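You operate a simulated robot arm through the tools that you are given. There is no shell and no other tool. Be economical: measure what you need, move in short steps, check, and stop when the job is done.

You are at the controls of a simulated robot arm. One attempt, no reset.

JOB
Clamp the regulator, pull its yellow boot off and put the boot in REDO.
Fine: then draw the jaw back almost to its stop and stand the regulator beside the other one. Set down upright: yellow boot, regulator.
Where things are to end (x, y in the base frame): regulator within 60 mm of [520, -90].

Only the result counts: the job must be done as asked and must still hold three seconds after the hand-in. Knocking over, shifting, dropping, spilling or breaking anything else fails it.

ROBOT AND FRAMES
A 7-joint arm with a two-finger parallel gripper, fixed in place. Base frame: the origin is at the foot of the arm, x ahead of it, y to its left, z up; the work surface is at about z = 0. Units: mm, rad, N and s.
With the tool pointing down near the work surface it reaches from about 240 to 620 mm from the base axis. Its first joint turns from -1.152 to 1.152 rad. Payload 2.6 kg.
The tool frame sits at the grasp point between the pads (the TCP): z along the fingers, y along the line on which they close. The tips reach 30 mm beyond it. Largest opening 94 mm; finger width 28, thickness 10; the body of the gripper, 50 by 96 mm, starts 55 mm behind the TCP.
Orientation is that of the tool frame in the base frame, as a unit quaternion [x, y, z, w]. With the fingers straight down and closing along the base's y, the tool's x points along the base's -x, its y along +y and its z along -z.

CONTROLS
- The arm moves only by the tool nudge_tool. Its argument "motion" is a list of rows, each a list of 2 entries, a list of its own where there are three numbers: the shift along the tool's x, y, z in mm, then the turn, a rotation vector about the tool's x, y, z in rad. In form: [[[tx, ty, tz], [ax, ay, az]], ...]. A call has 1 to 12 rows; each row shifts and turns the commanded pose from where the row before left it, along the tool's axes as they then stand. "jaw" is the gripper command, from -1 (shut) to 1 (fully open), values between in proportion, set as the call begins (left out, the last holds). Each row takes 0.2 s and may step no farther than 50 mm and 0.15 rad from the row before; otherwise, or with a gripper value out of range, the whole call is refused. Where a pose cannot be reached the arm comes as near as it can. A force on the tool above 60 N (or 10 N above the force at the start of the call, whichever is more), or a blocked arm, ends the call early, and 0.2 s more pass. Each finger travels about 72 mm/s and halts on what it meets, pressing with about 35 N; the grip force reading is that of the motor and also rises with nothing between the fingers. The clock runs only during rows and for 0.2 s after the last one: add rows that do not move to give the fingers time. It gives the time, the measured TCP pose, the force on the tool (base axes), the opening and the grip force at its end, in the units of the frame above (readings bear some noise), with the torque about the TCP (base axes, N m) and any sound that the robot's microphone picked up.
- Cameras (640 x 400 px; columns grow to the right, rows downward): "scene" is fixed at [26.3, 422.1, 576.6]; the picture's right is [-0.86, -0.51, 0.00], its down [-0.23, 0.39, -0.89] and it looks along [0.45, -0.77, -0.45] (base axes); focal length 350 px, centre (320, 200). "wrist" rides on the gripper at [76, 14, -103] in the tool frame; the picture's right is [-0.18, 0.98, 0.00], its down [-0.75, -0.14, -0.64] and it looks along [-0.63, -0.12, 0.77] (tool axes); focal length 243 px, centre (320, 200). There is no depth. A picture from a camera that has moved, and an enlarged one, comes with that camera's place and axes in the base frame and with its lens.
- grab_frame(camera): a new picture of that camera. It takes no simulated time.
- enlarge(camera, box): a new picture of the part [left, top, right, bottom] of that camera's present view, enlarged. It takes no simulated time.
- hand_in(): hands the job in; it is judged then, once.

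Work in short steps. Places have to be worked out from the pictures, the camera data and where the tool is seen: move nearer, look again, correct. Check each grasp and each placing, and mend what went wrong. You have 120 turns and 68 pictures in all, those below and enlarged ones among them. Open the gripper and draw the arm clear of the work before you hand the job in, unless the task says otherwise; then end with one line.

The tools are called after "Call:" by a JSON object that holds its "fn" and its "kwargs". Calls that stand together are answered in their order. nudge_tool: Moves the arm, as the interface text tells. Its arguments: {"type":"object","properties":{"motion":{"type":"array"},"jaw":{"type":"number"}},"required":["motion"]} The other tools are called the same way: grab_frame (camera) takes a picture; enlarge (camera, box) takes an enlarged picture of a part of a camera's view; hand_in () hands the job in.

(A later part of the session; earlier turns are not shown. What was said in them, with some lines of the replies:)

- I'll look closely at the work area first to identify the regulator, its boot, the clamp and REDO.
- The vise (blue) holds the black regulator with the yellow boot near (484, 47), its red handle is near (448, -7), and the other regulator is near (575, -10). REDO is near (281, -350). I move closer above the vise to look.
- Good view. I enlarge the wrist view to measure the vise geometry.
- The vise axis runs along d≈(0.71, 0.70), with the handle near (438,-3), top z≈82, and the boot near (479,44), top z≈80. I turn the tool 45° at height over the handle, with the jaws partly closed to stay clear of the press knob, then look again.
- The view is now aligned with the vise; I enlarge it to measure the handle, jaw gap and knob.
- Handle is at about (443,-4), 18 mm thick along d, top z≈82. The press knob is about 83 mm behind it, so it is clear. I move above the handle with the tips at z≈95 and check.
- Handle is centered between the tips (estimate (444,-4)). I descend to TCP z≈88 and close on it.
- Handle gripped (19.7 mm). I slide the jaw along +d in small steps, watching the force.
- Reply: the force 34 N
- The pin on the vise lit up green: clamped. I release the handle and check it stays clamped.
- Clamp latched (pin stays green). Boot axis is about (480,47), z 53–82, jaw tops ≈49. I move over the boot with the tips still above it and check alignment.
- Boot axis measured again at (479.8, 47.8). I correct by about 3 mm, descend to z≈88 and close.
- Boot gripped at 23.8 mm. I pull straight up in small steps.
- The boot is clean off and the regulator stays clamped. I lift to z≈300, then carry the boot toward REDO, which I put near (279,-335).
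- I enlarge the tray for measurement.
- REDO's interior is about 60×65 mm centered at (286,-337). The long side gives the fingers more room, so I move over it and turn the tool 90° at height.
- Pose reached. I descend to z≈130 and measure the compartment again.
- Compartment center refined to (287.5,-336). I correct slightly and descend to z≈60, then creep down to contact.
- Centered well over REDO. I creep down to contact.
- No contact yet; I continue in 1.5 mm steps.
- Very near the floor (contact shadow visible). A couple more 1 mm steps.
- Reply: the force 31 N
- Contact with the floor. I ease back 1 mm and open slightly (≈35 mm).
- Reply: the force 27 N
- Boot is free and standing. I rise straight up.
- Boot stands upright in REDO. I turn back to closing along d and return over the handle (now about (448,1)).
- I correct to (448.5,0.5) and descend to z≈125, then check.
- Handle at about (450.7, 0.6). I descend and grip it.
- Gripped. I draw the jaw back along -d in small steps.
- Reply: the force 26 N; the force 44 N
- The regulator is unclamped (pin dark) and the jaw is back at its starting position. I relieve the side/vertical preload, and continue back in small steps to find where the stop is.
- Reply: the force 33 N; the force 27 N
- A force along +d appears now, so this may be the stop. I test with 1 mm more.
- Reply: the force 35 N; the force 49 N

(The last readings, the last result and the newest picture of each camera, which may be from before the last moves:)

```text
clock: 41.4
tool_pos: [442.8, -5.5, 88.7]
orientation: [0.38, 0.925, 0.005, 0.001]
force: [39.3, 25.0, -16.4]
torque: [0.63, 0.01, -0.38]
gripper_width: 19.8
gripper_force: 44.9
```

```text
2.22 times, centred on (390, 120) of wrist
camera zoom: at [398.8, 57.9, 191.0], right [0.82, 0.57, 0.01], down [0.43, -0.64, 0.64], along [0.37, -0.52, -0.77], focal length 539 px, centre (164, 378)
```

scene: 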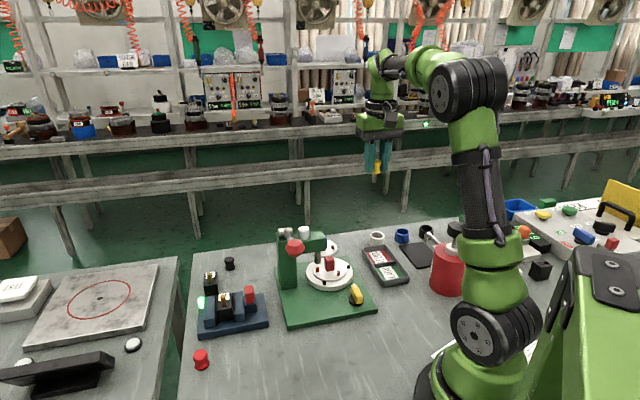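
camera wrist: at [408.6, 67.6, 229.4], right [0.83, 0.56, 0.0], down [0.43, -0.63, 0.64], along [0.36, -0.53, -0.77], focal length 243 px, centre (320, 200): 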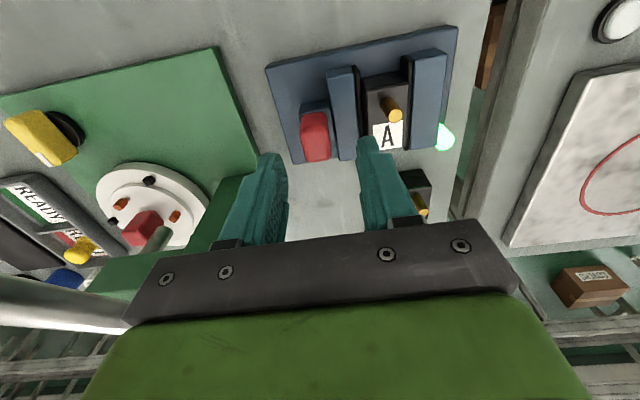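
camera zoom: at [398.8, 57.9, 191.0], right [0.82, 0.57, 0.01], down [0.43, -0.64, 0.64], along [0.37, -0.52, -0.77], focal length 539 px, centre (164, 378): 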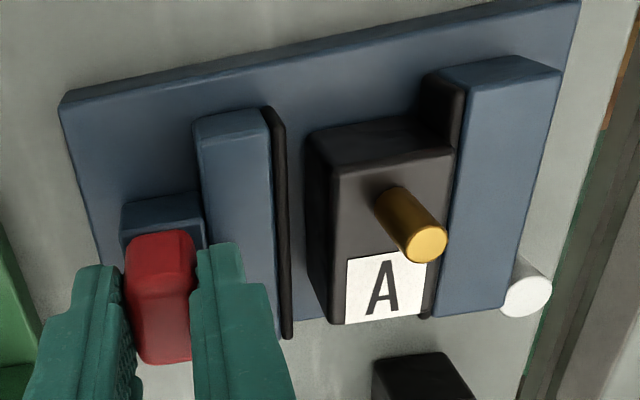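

Nothing moved, so the jaw is on its stop. I ease forward so it sits about a millimeter off, relieving the load.

Call:
{"fn": "nudge_tool", "kwargs": {"motion": [[[0, 1.5, 0], [0, 0, 0]], [[0, 1.5, 0], [0, 0, 0]], [[0, 0, 0], [0, 0, 0]]]}}

Call:
{"fn": "enlarge", "kwargs": {"camera": "wrist", "box": [250, 30, 530, 210]}}

```text
clock: 42.2
tool_pos: [443.3, -5.8, 88.2]
orientation: [0.381, 0.925, 0.003, 0.0]
force: [21.6, 20.7, -9.0]
torque: [-0.19, -0.79, -0.07]
gripper_width: 19.7
gripper_force: 45.0
```

```text
2.22 times, centred on (390, 120) of wrist
camera zoom: at [399.6, 58.4, 191.1], right [0.82, 0.57, 0.0], down [0.43, -0.63, 0.64], along [0.37, -0.53, -0.77], focal length 539 px, centre (164, 378)
```

zoom: 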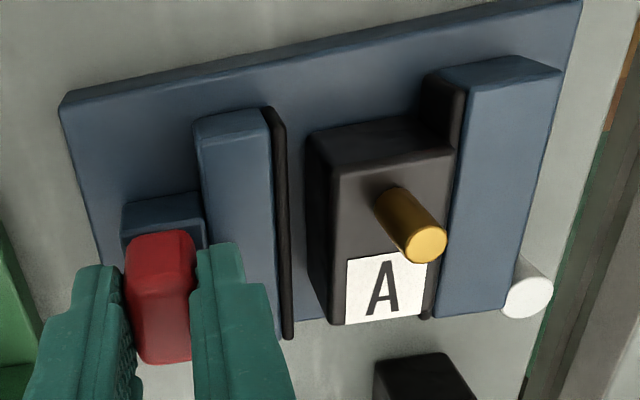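

Still loaded against the stop; I ease further.

Call:
{"fn": "nudge_tool", "kwargs": {"motion": [[[0, 1.5, 0], [0, 0, 0]], [[0, 0, 0], [0, 0, 0]]]}}

Call:
{"fn": "nudge_tool", "kwargs": {"motion": [[[0, 1, 0], [0, 0, 0]], [[0, 0, 0], [0, 0, 0]]]}}

Call:
{"fn": "enlarge", "kwargs": {"camera": "wrist", "box": [250, 30, 530, 210]}}

```text
clock: 42.8
tool_pos: [443.8, -4.6, 88.0]
orientation: [0.383, 0.924, 0.001, -0.001]
force: [8.1, 17.3, 6.5]
torque: [0.11, -0.34, 0.26]
gripper_width: 19.6
gripper_force: 45.5
```

```text
clock: 43.4
tool_pos: [443.8, -4.9, 88.3]
orientation: [0.384, 0.923, 0.0, -0.002]
force: [-17.0, 16.0, 33.7]
torque: [0.08, 0.24, 0.29]
gripper_width: 19.8
gripper_force: 45.1
```

```text
2.22 times, centred on (390, 120) of wrist
camera zoom: at [400.9, 59.2, 191.2], right [0.83, 0.56, 0.0], down [0.43, -0.64, 0.64], along [0.36, -0.53, -0.77], focal length 539 px, centre (164, 378)
```

zoom: 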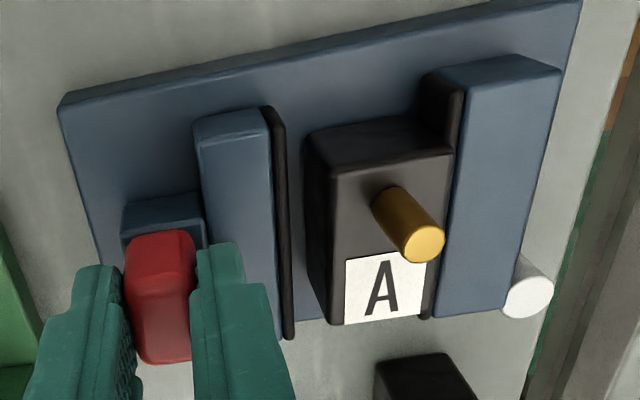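

Call:
{"fn": "nudge_tool", "kwargs": {"motion": [[[0.6, 1, -1], [0, 0, 0]], [[0, 0, 0], [0, 0, 0]]]}}

Call:
{"fn": "nudge_tool", "kwargs": {"motion": [[[0, 0, 0], [0, 0, 0]], [[0, 0, 0], [0, 0, 0]], [[0, 0, 0], [0, 0, 0]]], "jaw": -0.06}}

Call:
{"fn": "nudge_tool", "kwargs": {"motion": [[[0, 0, -20], [0, 0, 0]], [[0, 0, -40], [0, 0, 0]], [[0, 0, -40], [0, 0, 0]], [[0, 0, 0], [0, 0, 0]]]}}

Call:
{"fn": "enlarge", "kwargs": {"camera": "wrist", "box": [250, 10, 470, 150]}}

Call:
{"fn": "enlarge", "kwargs": {"camera": "scene", "box": [180, 250, 290, 350]}}

```text
clock: 44.0
tool_pos: [444.6, -4.6, 88.5]
orientation: [0.383, 0.924, 0.0, -0.002]
force: [-13.0, 11.5, 23.9]
torque: [0.87, 0.84, 0.1]
gripper_width: 19.6
gripper_force: 44.9
```

```text
clock: 44.8
tool_pos: [444.1, -5.1, 88.3]
orientation: [0.383, 0.924, 0.001, 0.0]
force: [-0.7, -0.1, 0.8]
torque: [-0.05, 0.0, -0.02]
gripper_width: 44.3
gripper_force: 0.0
```

```text
clock: 45.8
tool_pos: [443.8, -5.3, 188.2]
orientation: [0.383, 0.924, 0.001, 0.0]
force: [1.0, -0.6, 0.3]
torque: [0.02, 0.03, 0.03]
gripper_width: 44.2
gripper_force: 0.1
```

```text
2.86 times, centred on (360, 80) of wrist
camera zoom: at [400.8, 60.2, 291.1], right [0.83, 0.56, 0.0], down [0.43, -0.63, 0.64], along [0.36, -0.53, -0.77], focal length 693 px, centre (206, 543)
```

zoom: 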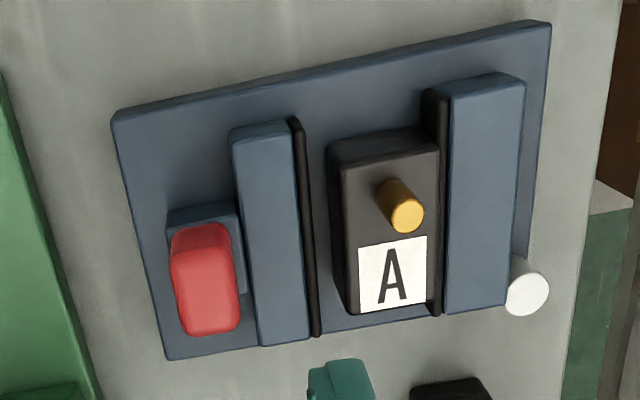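

```text
4.00 times, centred on (235, 300) of scene
camera zoom: at [26.3, 422.1, 576.6], right [-0.86, -0.51, 0.0], down [-0.23, 0.39, -0.89], along [0.45, -0.77, -0.45], focal length 1399 px, centre (660, -200)
```

zoom: 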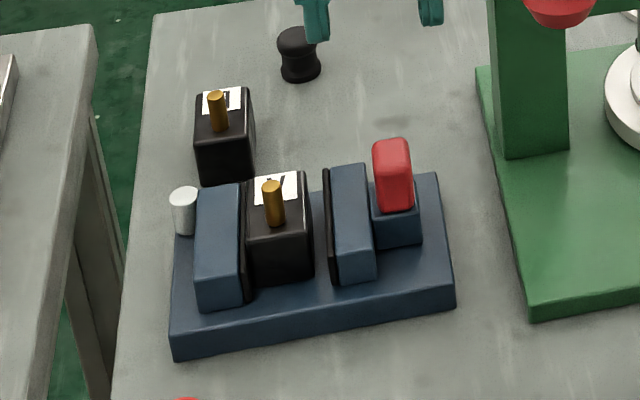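

Jaw is back about 1 mm short of its stop. The regulator body is about 30×47 mm, centered at (488,37), top z≈52, with a 40 mm jaw gap whose middle is at about (483.6,33.5). I go there and turn 90° so the fingers go down between the jaws.

Call:
{"fn": "nudge_tool", "kwargs": {"motion": [[[-0.5, 28, 0], [0, 0, 0]], [[-0.5, 27.6, 0], [0, 0, 0]], [[0, 0, 0], [0, 0, 0]]], "jaw": 0.5}}

Call:
{"fn": "nudge_tool", "kwargs": {"motion": [[[0, 0, 0], [0, 0, -0.143]], [[0, 0, 0], [0, 0, -0.143]], [[0, 0, 0], [0, 0, -0.143]], [[0, 0, 0], [0, 0, -0.143]], [[0, 0, 0], [0, 0, -0.143]], [[0, 0, 0], [0, 0, -0.143]], [[0, 0, 0], [0, 0, -0.143]], [[0, 0, 0], [0, 0, -0.143]], [[0, 0, 0], [0, 0, -0.143]], [[0, 0, 0], [0, 0, -0.143]], [[0, 0, 0], [0, 0, -0.141]], [[0, 0, 0], [0, 0, 0]]]}}

Call:
{"fn": "grab_frame", "kwargs": {"camera": "wrist"}}

```text
clock: 46.6
tool_pos: [486.1, 34.5, 188.6]
orientation: [0.382, 0.924, 0.0, 0.001]
force: [0.1, 0.8, 0.6]
torque: [-0.05, 0.02, -0.01]
gripper_width: 70.2
gripper_force: 0.1
```

```text
clock: 49.2
tool_pos: [484.2, 33.2, 188.0]
orientation: [-0.383, 0.924, 0.0, 0.0]
force: [-0.5, -0.2, -0.1]
torque: [-0.02, -0.01, 0.01]
gripper_width: 70.8
gripper_force: 0.1
```

```text
25 pictures are left
camera wrist: at [421.3, -9.3, 290.8], right [-0.57, 0.82, 0.0], down [0.63, 0.43, 0.64], along [0.53, 0.36, -0.77], focal length 243 px, centre (320, 200)
```

wrist: 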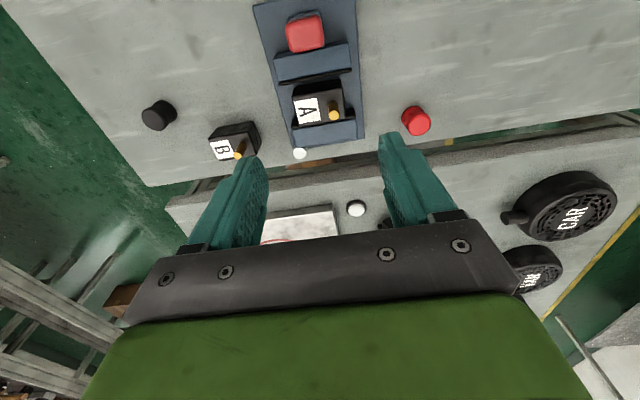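

Pose reached. I descend to z≈100 and check finger alignment between the jaws.

Call:
{"fn": "nudge_tool", "kwargs": {"motion": [[[0, 0, 40], [0, 0, 0]], [[0, 0, 46], [0, 0, 0]], [[0, 0, 0], [0, 0, 0]]]}}

Call:
{"fn": "grab_frame", "kwargs": {"camera": "wrist"}}

Call:
{"fn": "enlarge", "kwargs": {"camera": "scene", "box": [180, 230, 300, 350]}}

```text
clock: 50.0
tool_pos: [487.3, 35.3, 105.1]
orientation: [-0.382, 0.924, 0.0, 0.0]
force: [0.8, 0.1, -0.7]
torque: [-0.04, 0.03, 0.01]
gripper_width: 70.4
gripper_force: 0.0
```

```text
24 pictures are left
camera wrist: at [423.6, -8.2, 207.1], right [-0.56, 0.83, 0.0], down [0.63, 0.43, 0.64], along [0.53, 0.36, -0.77], focal length 243 px, centre (320, 200)
```

wrist: 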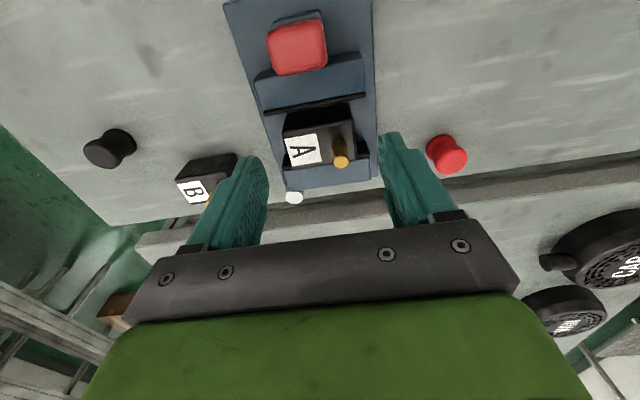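

```text
3.33 times, centred on (240, 290) of scene
camera zoom: at [26.3, 422.1, 576.6], right [-0.86, -0.51, 0.0], down [-0.23, 0.39, -0.89], along [0.45, -0.77, -0.45], focal length 1166 px, centre (587, -100)
```

zoom: 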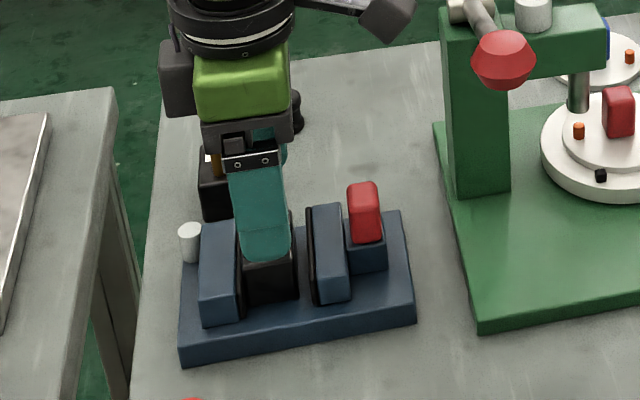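

Call:
{"fn": "enlarge", "kwargs": {"camera": "wrist", "box": [220, 0, 420, 210]}}

```text
1.90 times, centred on (320, 105) of wrist
camera zoom: at [423.6, -8.2, 207.1], right [-0.56, 0.83, 0.0], down [0.63, 0.43, 0.64], along [0.53, 0.36, -0.77], focal length 462 px, centre (320, 381)
```

zoom: 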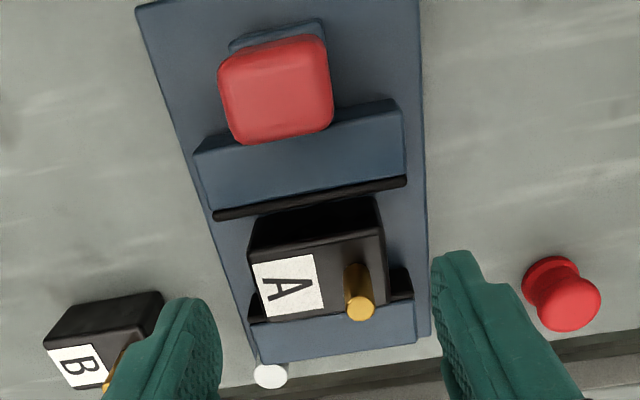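

In the tool frame the gap middle is at x≈+3 and the body at y≈-1. I shift accordingly and descend between the jaws to z≈57.

Call:
{"fn": "nudge_tool", "kwargs": {"motion": [[[3, -1, 10], [0, 0, 0]], [[0, 0, 14], [0, 0, 0]], [[0, 0, 12], [0, 0, 0]], [[0, 0, 12], [0, 0, 0]], [[0, 0, 0], [0, 0, 0]]]}}

Call:
{"fn": "grab_frame", "kwargs": {"camera": "wrist"}}

Call:
{"fn": "enlarge", "kwargs": {"camera": "scene", "box": [180, 250, 280, 350]}}

```text
clock: 51.2
tool_pos: [483.7, 29.4, 54.0]
orientation: [-0.382, 0.924, 0.0, 0.0]
force: [-0.3, 0.3, 0.4]
torque: [0.0, -0.02, -0.02]
gripper_width: 70.3
gripper_force: 0.1
```

```text
21 pictures are left
camera wrist: at [419.9, -12.8, 156.9], right [-0.56, 0.83, 0.0], down [0.63, 0.43, 0.64], along [0.53, 0.36, -0.77], focal length 243 px, centre (320, 200)
```

wrist: 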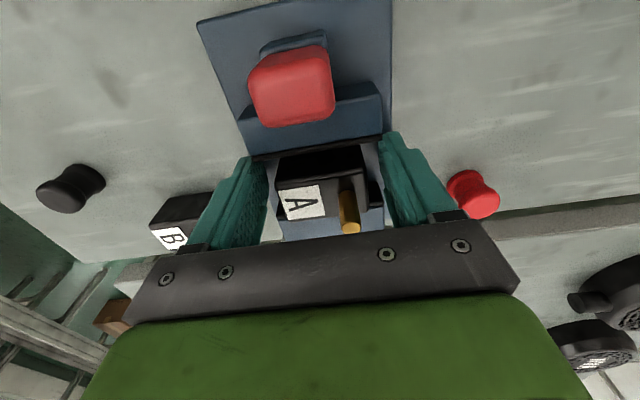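

```text
4.00 times, centred on (230, 300) of scene
camera zoom: at [26.3, 422.1, 576.6], right [-0.86, -0.51, 0.0], down [-0.23, 0.39, -0.89], along [0.45, -0.77, -0.45], focal length 1399 px, centre (680, -200)
```

zoom: 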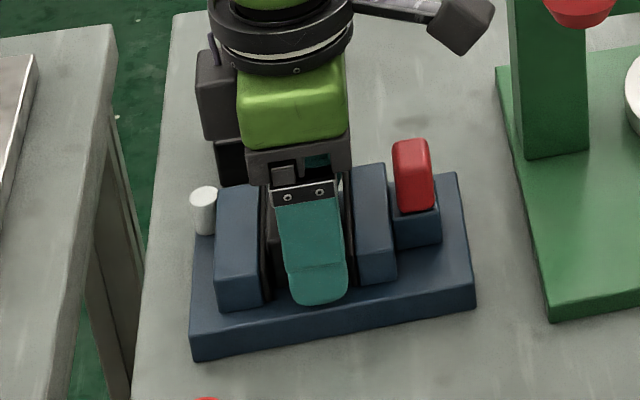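

The fingers are between the jaws; slightly nearer the moving jaw, so I shift 2 mm toward +d and close on the body.

Call:
{"fn": "nudge_tool", "kwargs": {"motion": [[[-2, 0, 0], [0, 0, 0]], [[0, 0, 0], [0, 0, 0]]]}}

Call:
{"fn": "nudge_tool", "kwargs": {"motion": [[[0, 0, 0], [0, 0, 0]], [[0, 0, 0], [0, 0, 0]], [[0, 0, 0], [0, 0, 0]]], "jaw": -1}}

```text
clock: 51.8
tool_pos: [485.1, 31.3, 53.7]
orientation: [-0.383, 0.924, 0.0, 0.0]
force: [0.4, -0.5, 0.2]
torque: [0.04, 0.01, -0.01]
gripper_width: 70.8
gripper_force: 0.0
```

```text
clock: 52.6
tool_pos: [485.6, 32.0, 54.6]
orientation: [-0.383, 0.924, 0.0, 0.001]
force: [-0.2, 0.1, 0.4]
torque: [0.0, 0.03, -0.01]
gripper_width: 53.1
gripper_force: 34.8
```

Gripped at 53 mm. I lift gently and check.

Call:
{"fn": "nudge_tool", "kwargs": {"motion": [[[0, 0, -5], [0, 0, 0]], [[0, 0, -10], [0, 0, 0]], [[0, 0, -20], [0, 0, 0]], [[0, 0, -30], [0, 0, 0]], [[0, 0, -30], [0, 0, 0]], [[0, 0, 0], [0, 0, 0]]]}}

Call:
{"fn": "grab_frame", "kwargs": {"camera": "wrist"}}

Call:
{"fn": "enlarge", "kwargs": {"camera": "scene", "box": [180, 210, 320, 350]}}

```text
clock: 54.0
tool_pos: [484.8, 31.9, 147.4]
orientation: [-0.383, 0.924, 0.0, 0.0]
force: [0.0, 0.3, -1.1]
torque: [-0.01, -0.03, 0.01]
gripper_width: 53.2
gripper_force: 35.5
```

```text
19 pictures are left
camera wrist: at [420.6, -11.5, 251.2], right [-0.56, 0.83, 0.0], down [0.63, 0.43, 0.64], along [0.53, 0.36, -0.77], focal length 243 px, centre (320, 200)
```

wrist: 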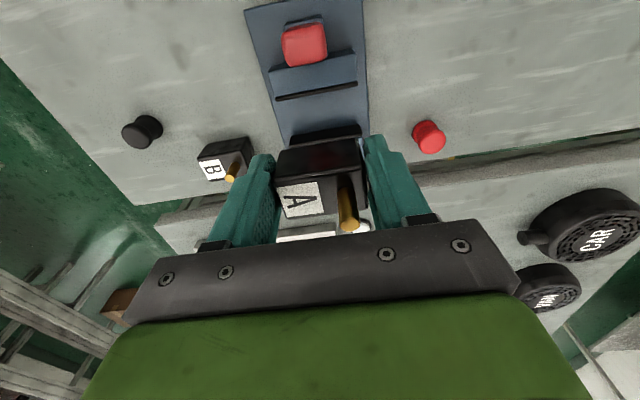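

```text
2.86 times, centred on (250, 280) of scene
camera zoom: at [26.3, 422.1, 576.6], right [-0.86, -0.51, 0.0], down [-0.23, 0.39, -0.89], along [0.45, -0.77, -0.45], focal length 999 px, centre (520, -29)
```

zoom: 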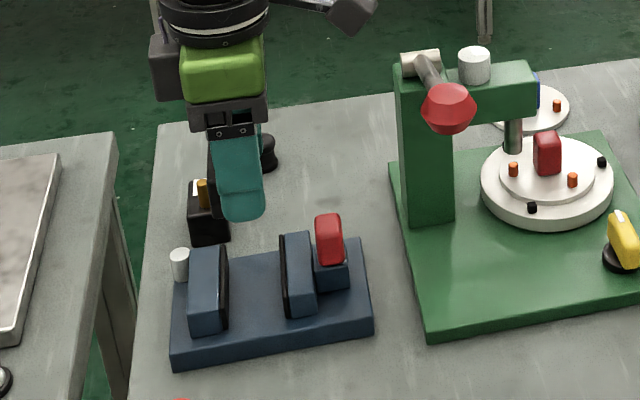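

The regulator is lifted cleanly. I raise more, turn to the d-closing yaw (keeps camera and body clear of the press), and move toward about (530,-80).

Call:
{"fn": "nudge_tool", "kwargs": {"motion": [[[0, 0, -45], [0, 0, 0]], [[0, 0, 0], [0, 0, 0.143]], [[0, 0, 0], [0, 0, 0.143]], [[0, 0, 0], [0, 0, 0.143]], [[0, 0, 0], [0, 0, 0.143]], [[0, 0, 0], [0, 0, 0.143]], [[0, 0, 0], [0, 0, 0.143]], [[0, 0, 0], [0, 0, 0.143]], [[0, 0, 0], [0, 0, 0.143]], [[0, 0, 0], [0, 0, 0.143]], [[0, 0, 0], [0, 0, 0.143]], [[0, 0, 0], [0, 0, 0.141]]]}}

Call:
{"fn": "nudge_tool", "kwargs": {"motion": [[[-37, -16, 0], [0, 0, 0]], [[-37, -16, 0], [0, 0, 0]], [[-36.8, -15.8, 0], [0, 0, 0]], [[0, 0, 40], [0, 0, 0]], [[0, 0, 0], [0, 0, 0]]]}}

Call:
{"fn": "grab_frame", "kwargs": {"camera": "wrist"}}

Call:
{"fn": "enlarge", "kwargs": {"camera": "scene", "box": [180, 190, 320, 330]}}

```text
clock: 56.6
tool_pos: [485.1, 32.1, 193.7]
orientation: [0.384, 0.923, 0.001, 0.0]
force: [0.3, 0.1, -0.6]
torque: [-0.01, -0.03, -0.01]
gripper_width: 53.5
gripper_force: 35.8
```

```text
clock: 57.8
tool_pos: [529.9, -79.9, 153.7]
orientation: [0.383, 0.924, 0.0, -0.001]
force: [-0.5, 0.1, -0.5]
torque: [0.01, 0.01, 0.03]
gripper_width: 53.6
gripper_force: 34.6
```

```text
17 pictures are left
camera wrist: at [486.7, -15.1, 256.2], right [0.83, 0.56, 0.0], down [0.43, -0.63, 0.64], along [0.36, -0.53, -0.77], focal length 243 px, centre (320, 200)
```

wrist: 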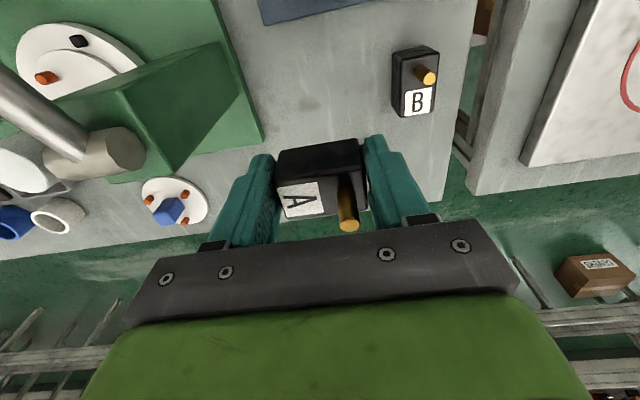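

```text
2.86 times, centred on (250, 260) of scene
camera zoom: at [26.3, 422.1, 576.6], right [-0.86, -0.51, 0.0], down [-0.23, 0.39, -0.89], along [0.45, -0.77, -0.45], focal length 999 px, centre (520, 29)
```

zoom: 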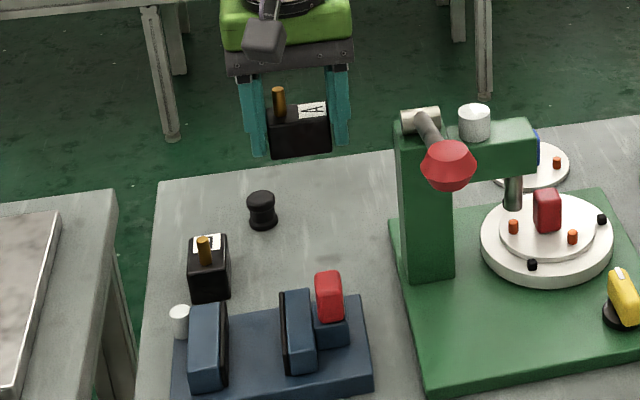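

Clear of everything: the black boot sits about 65 mm off to the side, B is well clear. I descend to z≈55 and check.

Call:
{"fn": "nudge_tool", "kwargs": {"motion": [[[0, 0, 40], [0, 0, 0]], [[0, 0, 35], [0, 0, 0]], [[0, 0, 24], [0, 0, 0]], [[0, 0, 0], [0, 0, 0]]]}}

Call:
{"fn": "enlarge", "kwargs": {"camera": "scene", "box": [180, 210, 320, 350]}}

```text
clock: 58.8
tool_pos: [530.3, -79.3, 54.2]
orientation: [0.383, 0.924, 0.001, 0.0]
force: [0.0, 0.2, -1.1]
torque: [0.02, 0.01, -0.01]
gripper_width: 53.1
gripper_force: 35.3
```

```text
2.86 times, centred on (250, 280) of scene
camera zoom: at [26.3, 422.1, 576.6], right [-0.86, -0.51, 0.0], down [-0.23, 0.39, -0.89], along [0.45, -0.77, -0.45], focal length 999 px, centre (520, -29)
```

zoom: 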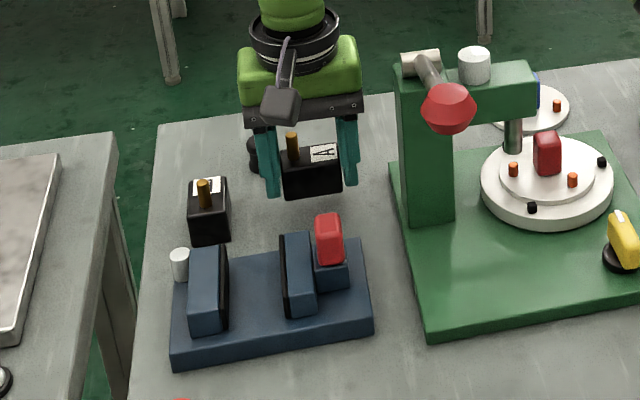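

Good. I creep down toward the table until contact.

Call:
{"fn": "nudge_tool", "kwargs": {"motion": [[[0, 0, 5], [0, 0, 0]], [[0, 0, 4], [0, 0, 0]], [[0, 0, 2], [0, 0, 0]], [[0, 0, 0], [0, 0, 0]]]}}

Call:
{"fn": "nudge_tool", "kwargs": {"motion": [[[0, 0, 1], [0, 0, 0]], [[0, 0, 1], [0, 0, 0]], [[0, 0, 0], [0, 0, 0]]]}}

Call:
{"fn": "nudge_tool", "kwargs": {"motion": [[[0, 0, 1], [0, 0, 0]], [[0, 0, 0], [0, 0, 0]]]}}

```text
clock: 59.8
tool_pos: [527.9, -79.9, 42.9]
orientation: [0.382, 0.924, 0.001, 0.0]
force: [0.2, -0.6, -1.1]
torque: [-0.02, 0.04, 0.0]
gripper_width: 53.2
gripper_force: 34.4
```

```text
clock: 60.6
tool_pos: [528.3, -79.5, 41.6]
orientation: [0.382, 0.924, 0.0, 0.0]
force: [0.1, 0.5, -0.1]
torque: [0.01, 0.01, 0.02]
gripper_width: 53.5
gripper_force: 34.9
```

```text
clock: 61.2
tool_pos: [529.2, -79.8, 40.3]
orientation: [0.382, 0.924, 0.001, 0.0]
force: [0.7, 0.7, -1.6]
torque: [-0.01, 0.01, 0.02]
gripper_width: 53.5
gripper_force: 34.4
```

Call:
{"fn": "nudge_tool", "kwargs": {"motion": [[[0, 0, 1], [0, 0, 0]], [[0, 0, 0], [0, 0, 0]]]}}

Call:
{"fn": "nudge_tool", "kwargs": {"motion": [[[0, 0, 1], [0, 0, 0]], [[0, 0, 0], [0, 0, 0]]]}}

Call:
{"fn": "nudge_tool", "kwargs": {"motion": [[[0, 0, 1], [0, 0, 0]], [[0, 0, 0], [0, 0, 0]]]}}

```text
clock: 61.8
tool_pos: [530.5, -78.3, 40.0]
orientation: [0.383, 0.924, 0.0, 0.0]
force: [0.4, -0.1, -1.0]
torque: [0.02, 0.04, -0.04]
gripper_width: 53.3
gripper_force: 34.2
```

```text
clock: 62.4
tool_pos: [529.6, -79.1, 38.8]
orientation: [0.383, 0.924, 0.0, 0.001]
force: [0.1, -0.3, -1.1]
torque: [-0.05, 0.01, 0.01]
gripper_width: 53.4
gripper_force: 34.7
```

```text
clock: 63.0
tool_pos: [530.9, -79.5, 38.2]
orientation: [0.383, 0.924, 0.0, 0.0]
force: [-0.1, -0.1, -0.3]
torque: [0.03, 0.01, -0.01]
gripper_width: 53.5
gripper_force: 34.7
```

No contact yet; continuing 1 mm at a time.

Call:
{"fn": "nudge_tool", "kwargs": {"motion": [[[0, 0, 1], [0, 0, 0]], [[0, 0, 0], [0, 0, 0]]]}}

Call:
{"fn": "nudge_tool", "kwargs": {"motion": [[[0, 0, 1], [0, 0, 0]], [[0, 0, 0], [0, 0, 0]]]}}

Call:
{"fn": "enlarge", "kwargs": {"camera": "scene", "box": [220, 240, 280, 300]}}

```text
clock: 63.6
tool_pos: [530.4, -79.4, 36.5]
orientation: [0.383, 0.924, -0.001, -0.001]
force: [-1.0, -0.1, -1.3]
torque: [-0.01, -0.01, 0.03]
gripper_width: 53.3
gripper_force: 35.2
```

```text
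clock: 64.2
tool_pos: [529.2, -79.1, 36.0]
orientation: [0.382, 0.924, -0.001, 0.0]
force: [0.1, -0.5, -0.9]
torque: [-0.01, -0.01, 0.02]
gripper_width: 53.5
gripper_force: 34.8
```

```text
6.67 times, centred on (250, 270) of scene
camera zoom: at [26.3, 422.1, 576.6], right [-0.86, -0.51, 0.0], down [-0.23, 0.39, -0.89], along [0.45, -0.77, -0.45], focal length 2331 px, centre (787, -267)
```

zoom: 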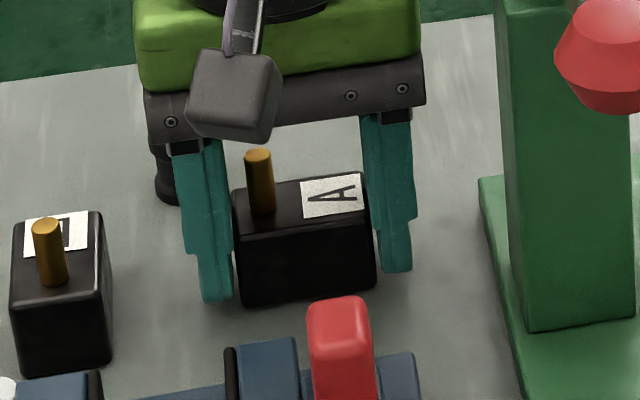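

Call:
{"fn": "nudge_tool", "kwargs": {"motion": [[[0, 0, 1], [0, 0, 0]], [[0, 0, 0], [0, 0, 0]]]}}

Call:
{"fn": "nudge_tool", "kwargs": {"motion": [[[0, 0, 1], [0, 0, 0]], [[0, 0, 0], [0, 0, 0]]]}}

```text
clock: 64.8
tool_pos: [530.6, -79.0, 35.8]
orientation: [0.382, 0.924, 0.0, 0.0]
force: [0.1, -0.3, -1.2]
torque: [-0.01, -0.01, -0.01]
gripper_width: 53.5
gripper_force: 35.3
```

```text
clock: 65.4
tool_pos: [529.0, -80.0, 34.0]
orientation: [0.383, 0.924, 0.001, 0.0]
force: [-0.6, 0.1, 3.1]
torque: [-0.01, 0.1, 0.0]
gripper_width: 53.5
gripper_force: 34.9
```

Contact begins (+4 N). I seat it by 0.5 mm, then open.

Call:
{"fn": "nudge_tool", "kwargs": {"motion": [[[0, 0, 0.4], [0, 0, 0]], [[0, 0, 0], [0, 0, 0]]]}}

Call:
{"fn": "nudge_tool", "kwargs": {"motion": [[[0, 0, 0], [0, 0, 0]], [[0, 0, 0], [0, 0, 0]], [[0, 0, 0], [0, 0, 0]]], "jaw": 0.45}}

Call:
{"fn": "nudge_tool", "kwargs": {"motion": [[[0, 0, -15], [0, 0, 0]], [[0, 0, -35], [0, 0, 0]], [[0, 0, -45], [0, 0, 0]], [[0, 0, -45], [0, 0, 0]], [[0, 0, -45], [0, 0, 0]], [[0, 0, 0], [0, 0, 0]]]}}

Call:
{"fn": "enlarge", "kwargs": {"camera": "scene", "box": [180, 210, 320, 350]}}

Call:
{"fn": "grab_frame", "kwargs": {"camera": "wrist"}}

```text
clock: 66.0
tool_pos: [530.3, -80.3, 33.9]
orientation: [0.383, 0.924, 0.0, 0.002]
force: [-3.0, 0.6, 9.2]
torque: [0.03, 0.1, -0.03]
gripper_width: 53.7
gripper_force: 34.8
```

```text
clock: 66.8
tool_pos: [529.2, -80.1, 33.8]
orientation: [0.383, 0.924, 0.0, 0.0]
force: [-0.4, 0.5, 0.4]
torque: [0.0, 0.01, -0.04]
gripper_width: 68.3
gripper_force: 0.0
```

```text
clock: 68.2
tool_pos: [528.8, -80.5, 220.3]
orientation: [0.383, 0.924, 0.001, 0.0]
force: [-0.4, 0.0, -0.1]
torque: [0.0, -0.04, 0.02]
gripper_width: 67.9
gripper_force: 0.0
```

```text
2.86 times, centred on (250, 280) of scene
camera zoom: at [26.3, 422.1, 576.6], right [-0.86, -0.51, 0.0], down [-0.23, 0.39, -0.89], along [0.45, -0.77, -0.45], focal length 999 px, centre (520, -29)
```

zoom: 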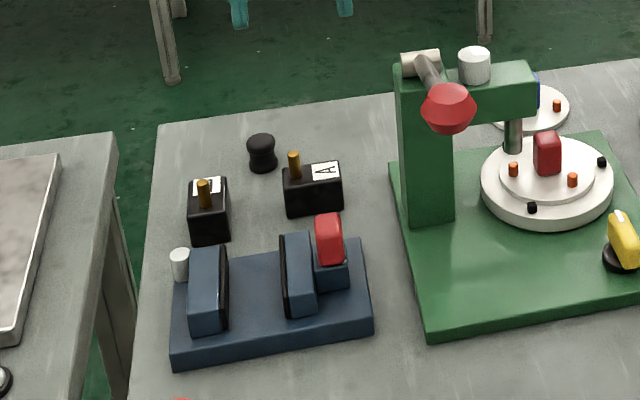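

```text
12 pictures are left
camera wrist: at [485.7, -15.1, 322.6], right [0.83, 0.56, 0.0], down [0.43, -0.63, 0.64], along [0.36, -0.53, -0.77], focal length 243 px, centre (320, 200)
```

wrist: 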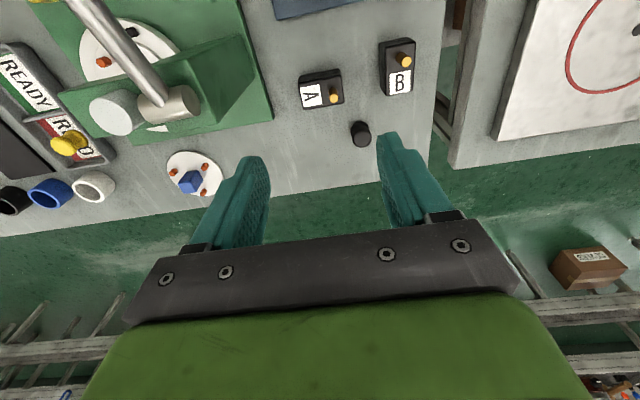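

Regulator A stands upright at about (533,-83) beside B, the yellow boot stands in REDO, the jaw is drawn back, and the arm is clear with the gripper open. Handing in.

Call:
{"fn": "hand_in", "kwargs": {}}

```text
The job is handed in.
```

The job is handed in. I clamped the regulator, pulled its yellow boot off and stood the boot upright in REDO. I then drew the jaw back to about 1 mm short of its stop and stood the regulator upright beside the other one at about (533, -83), roughly 15 mm from the target.
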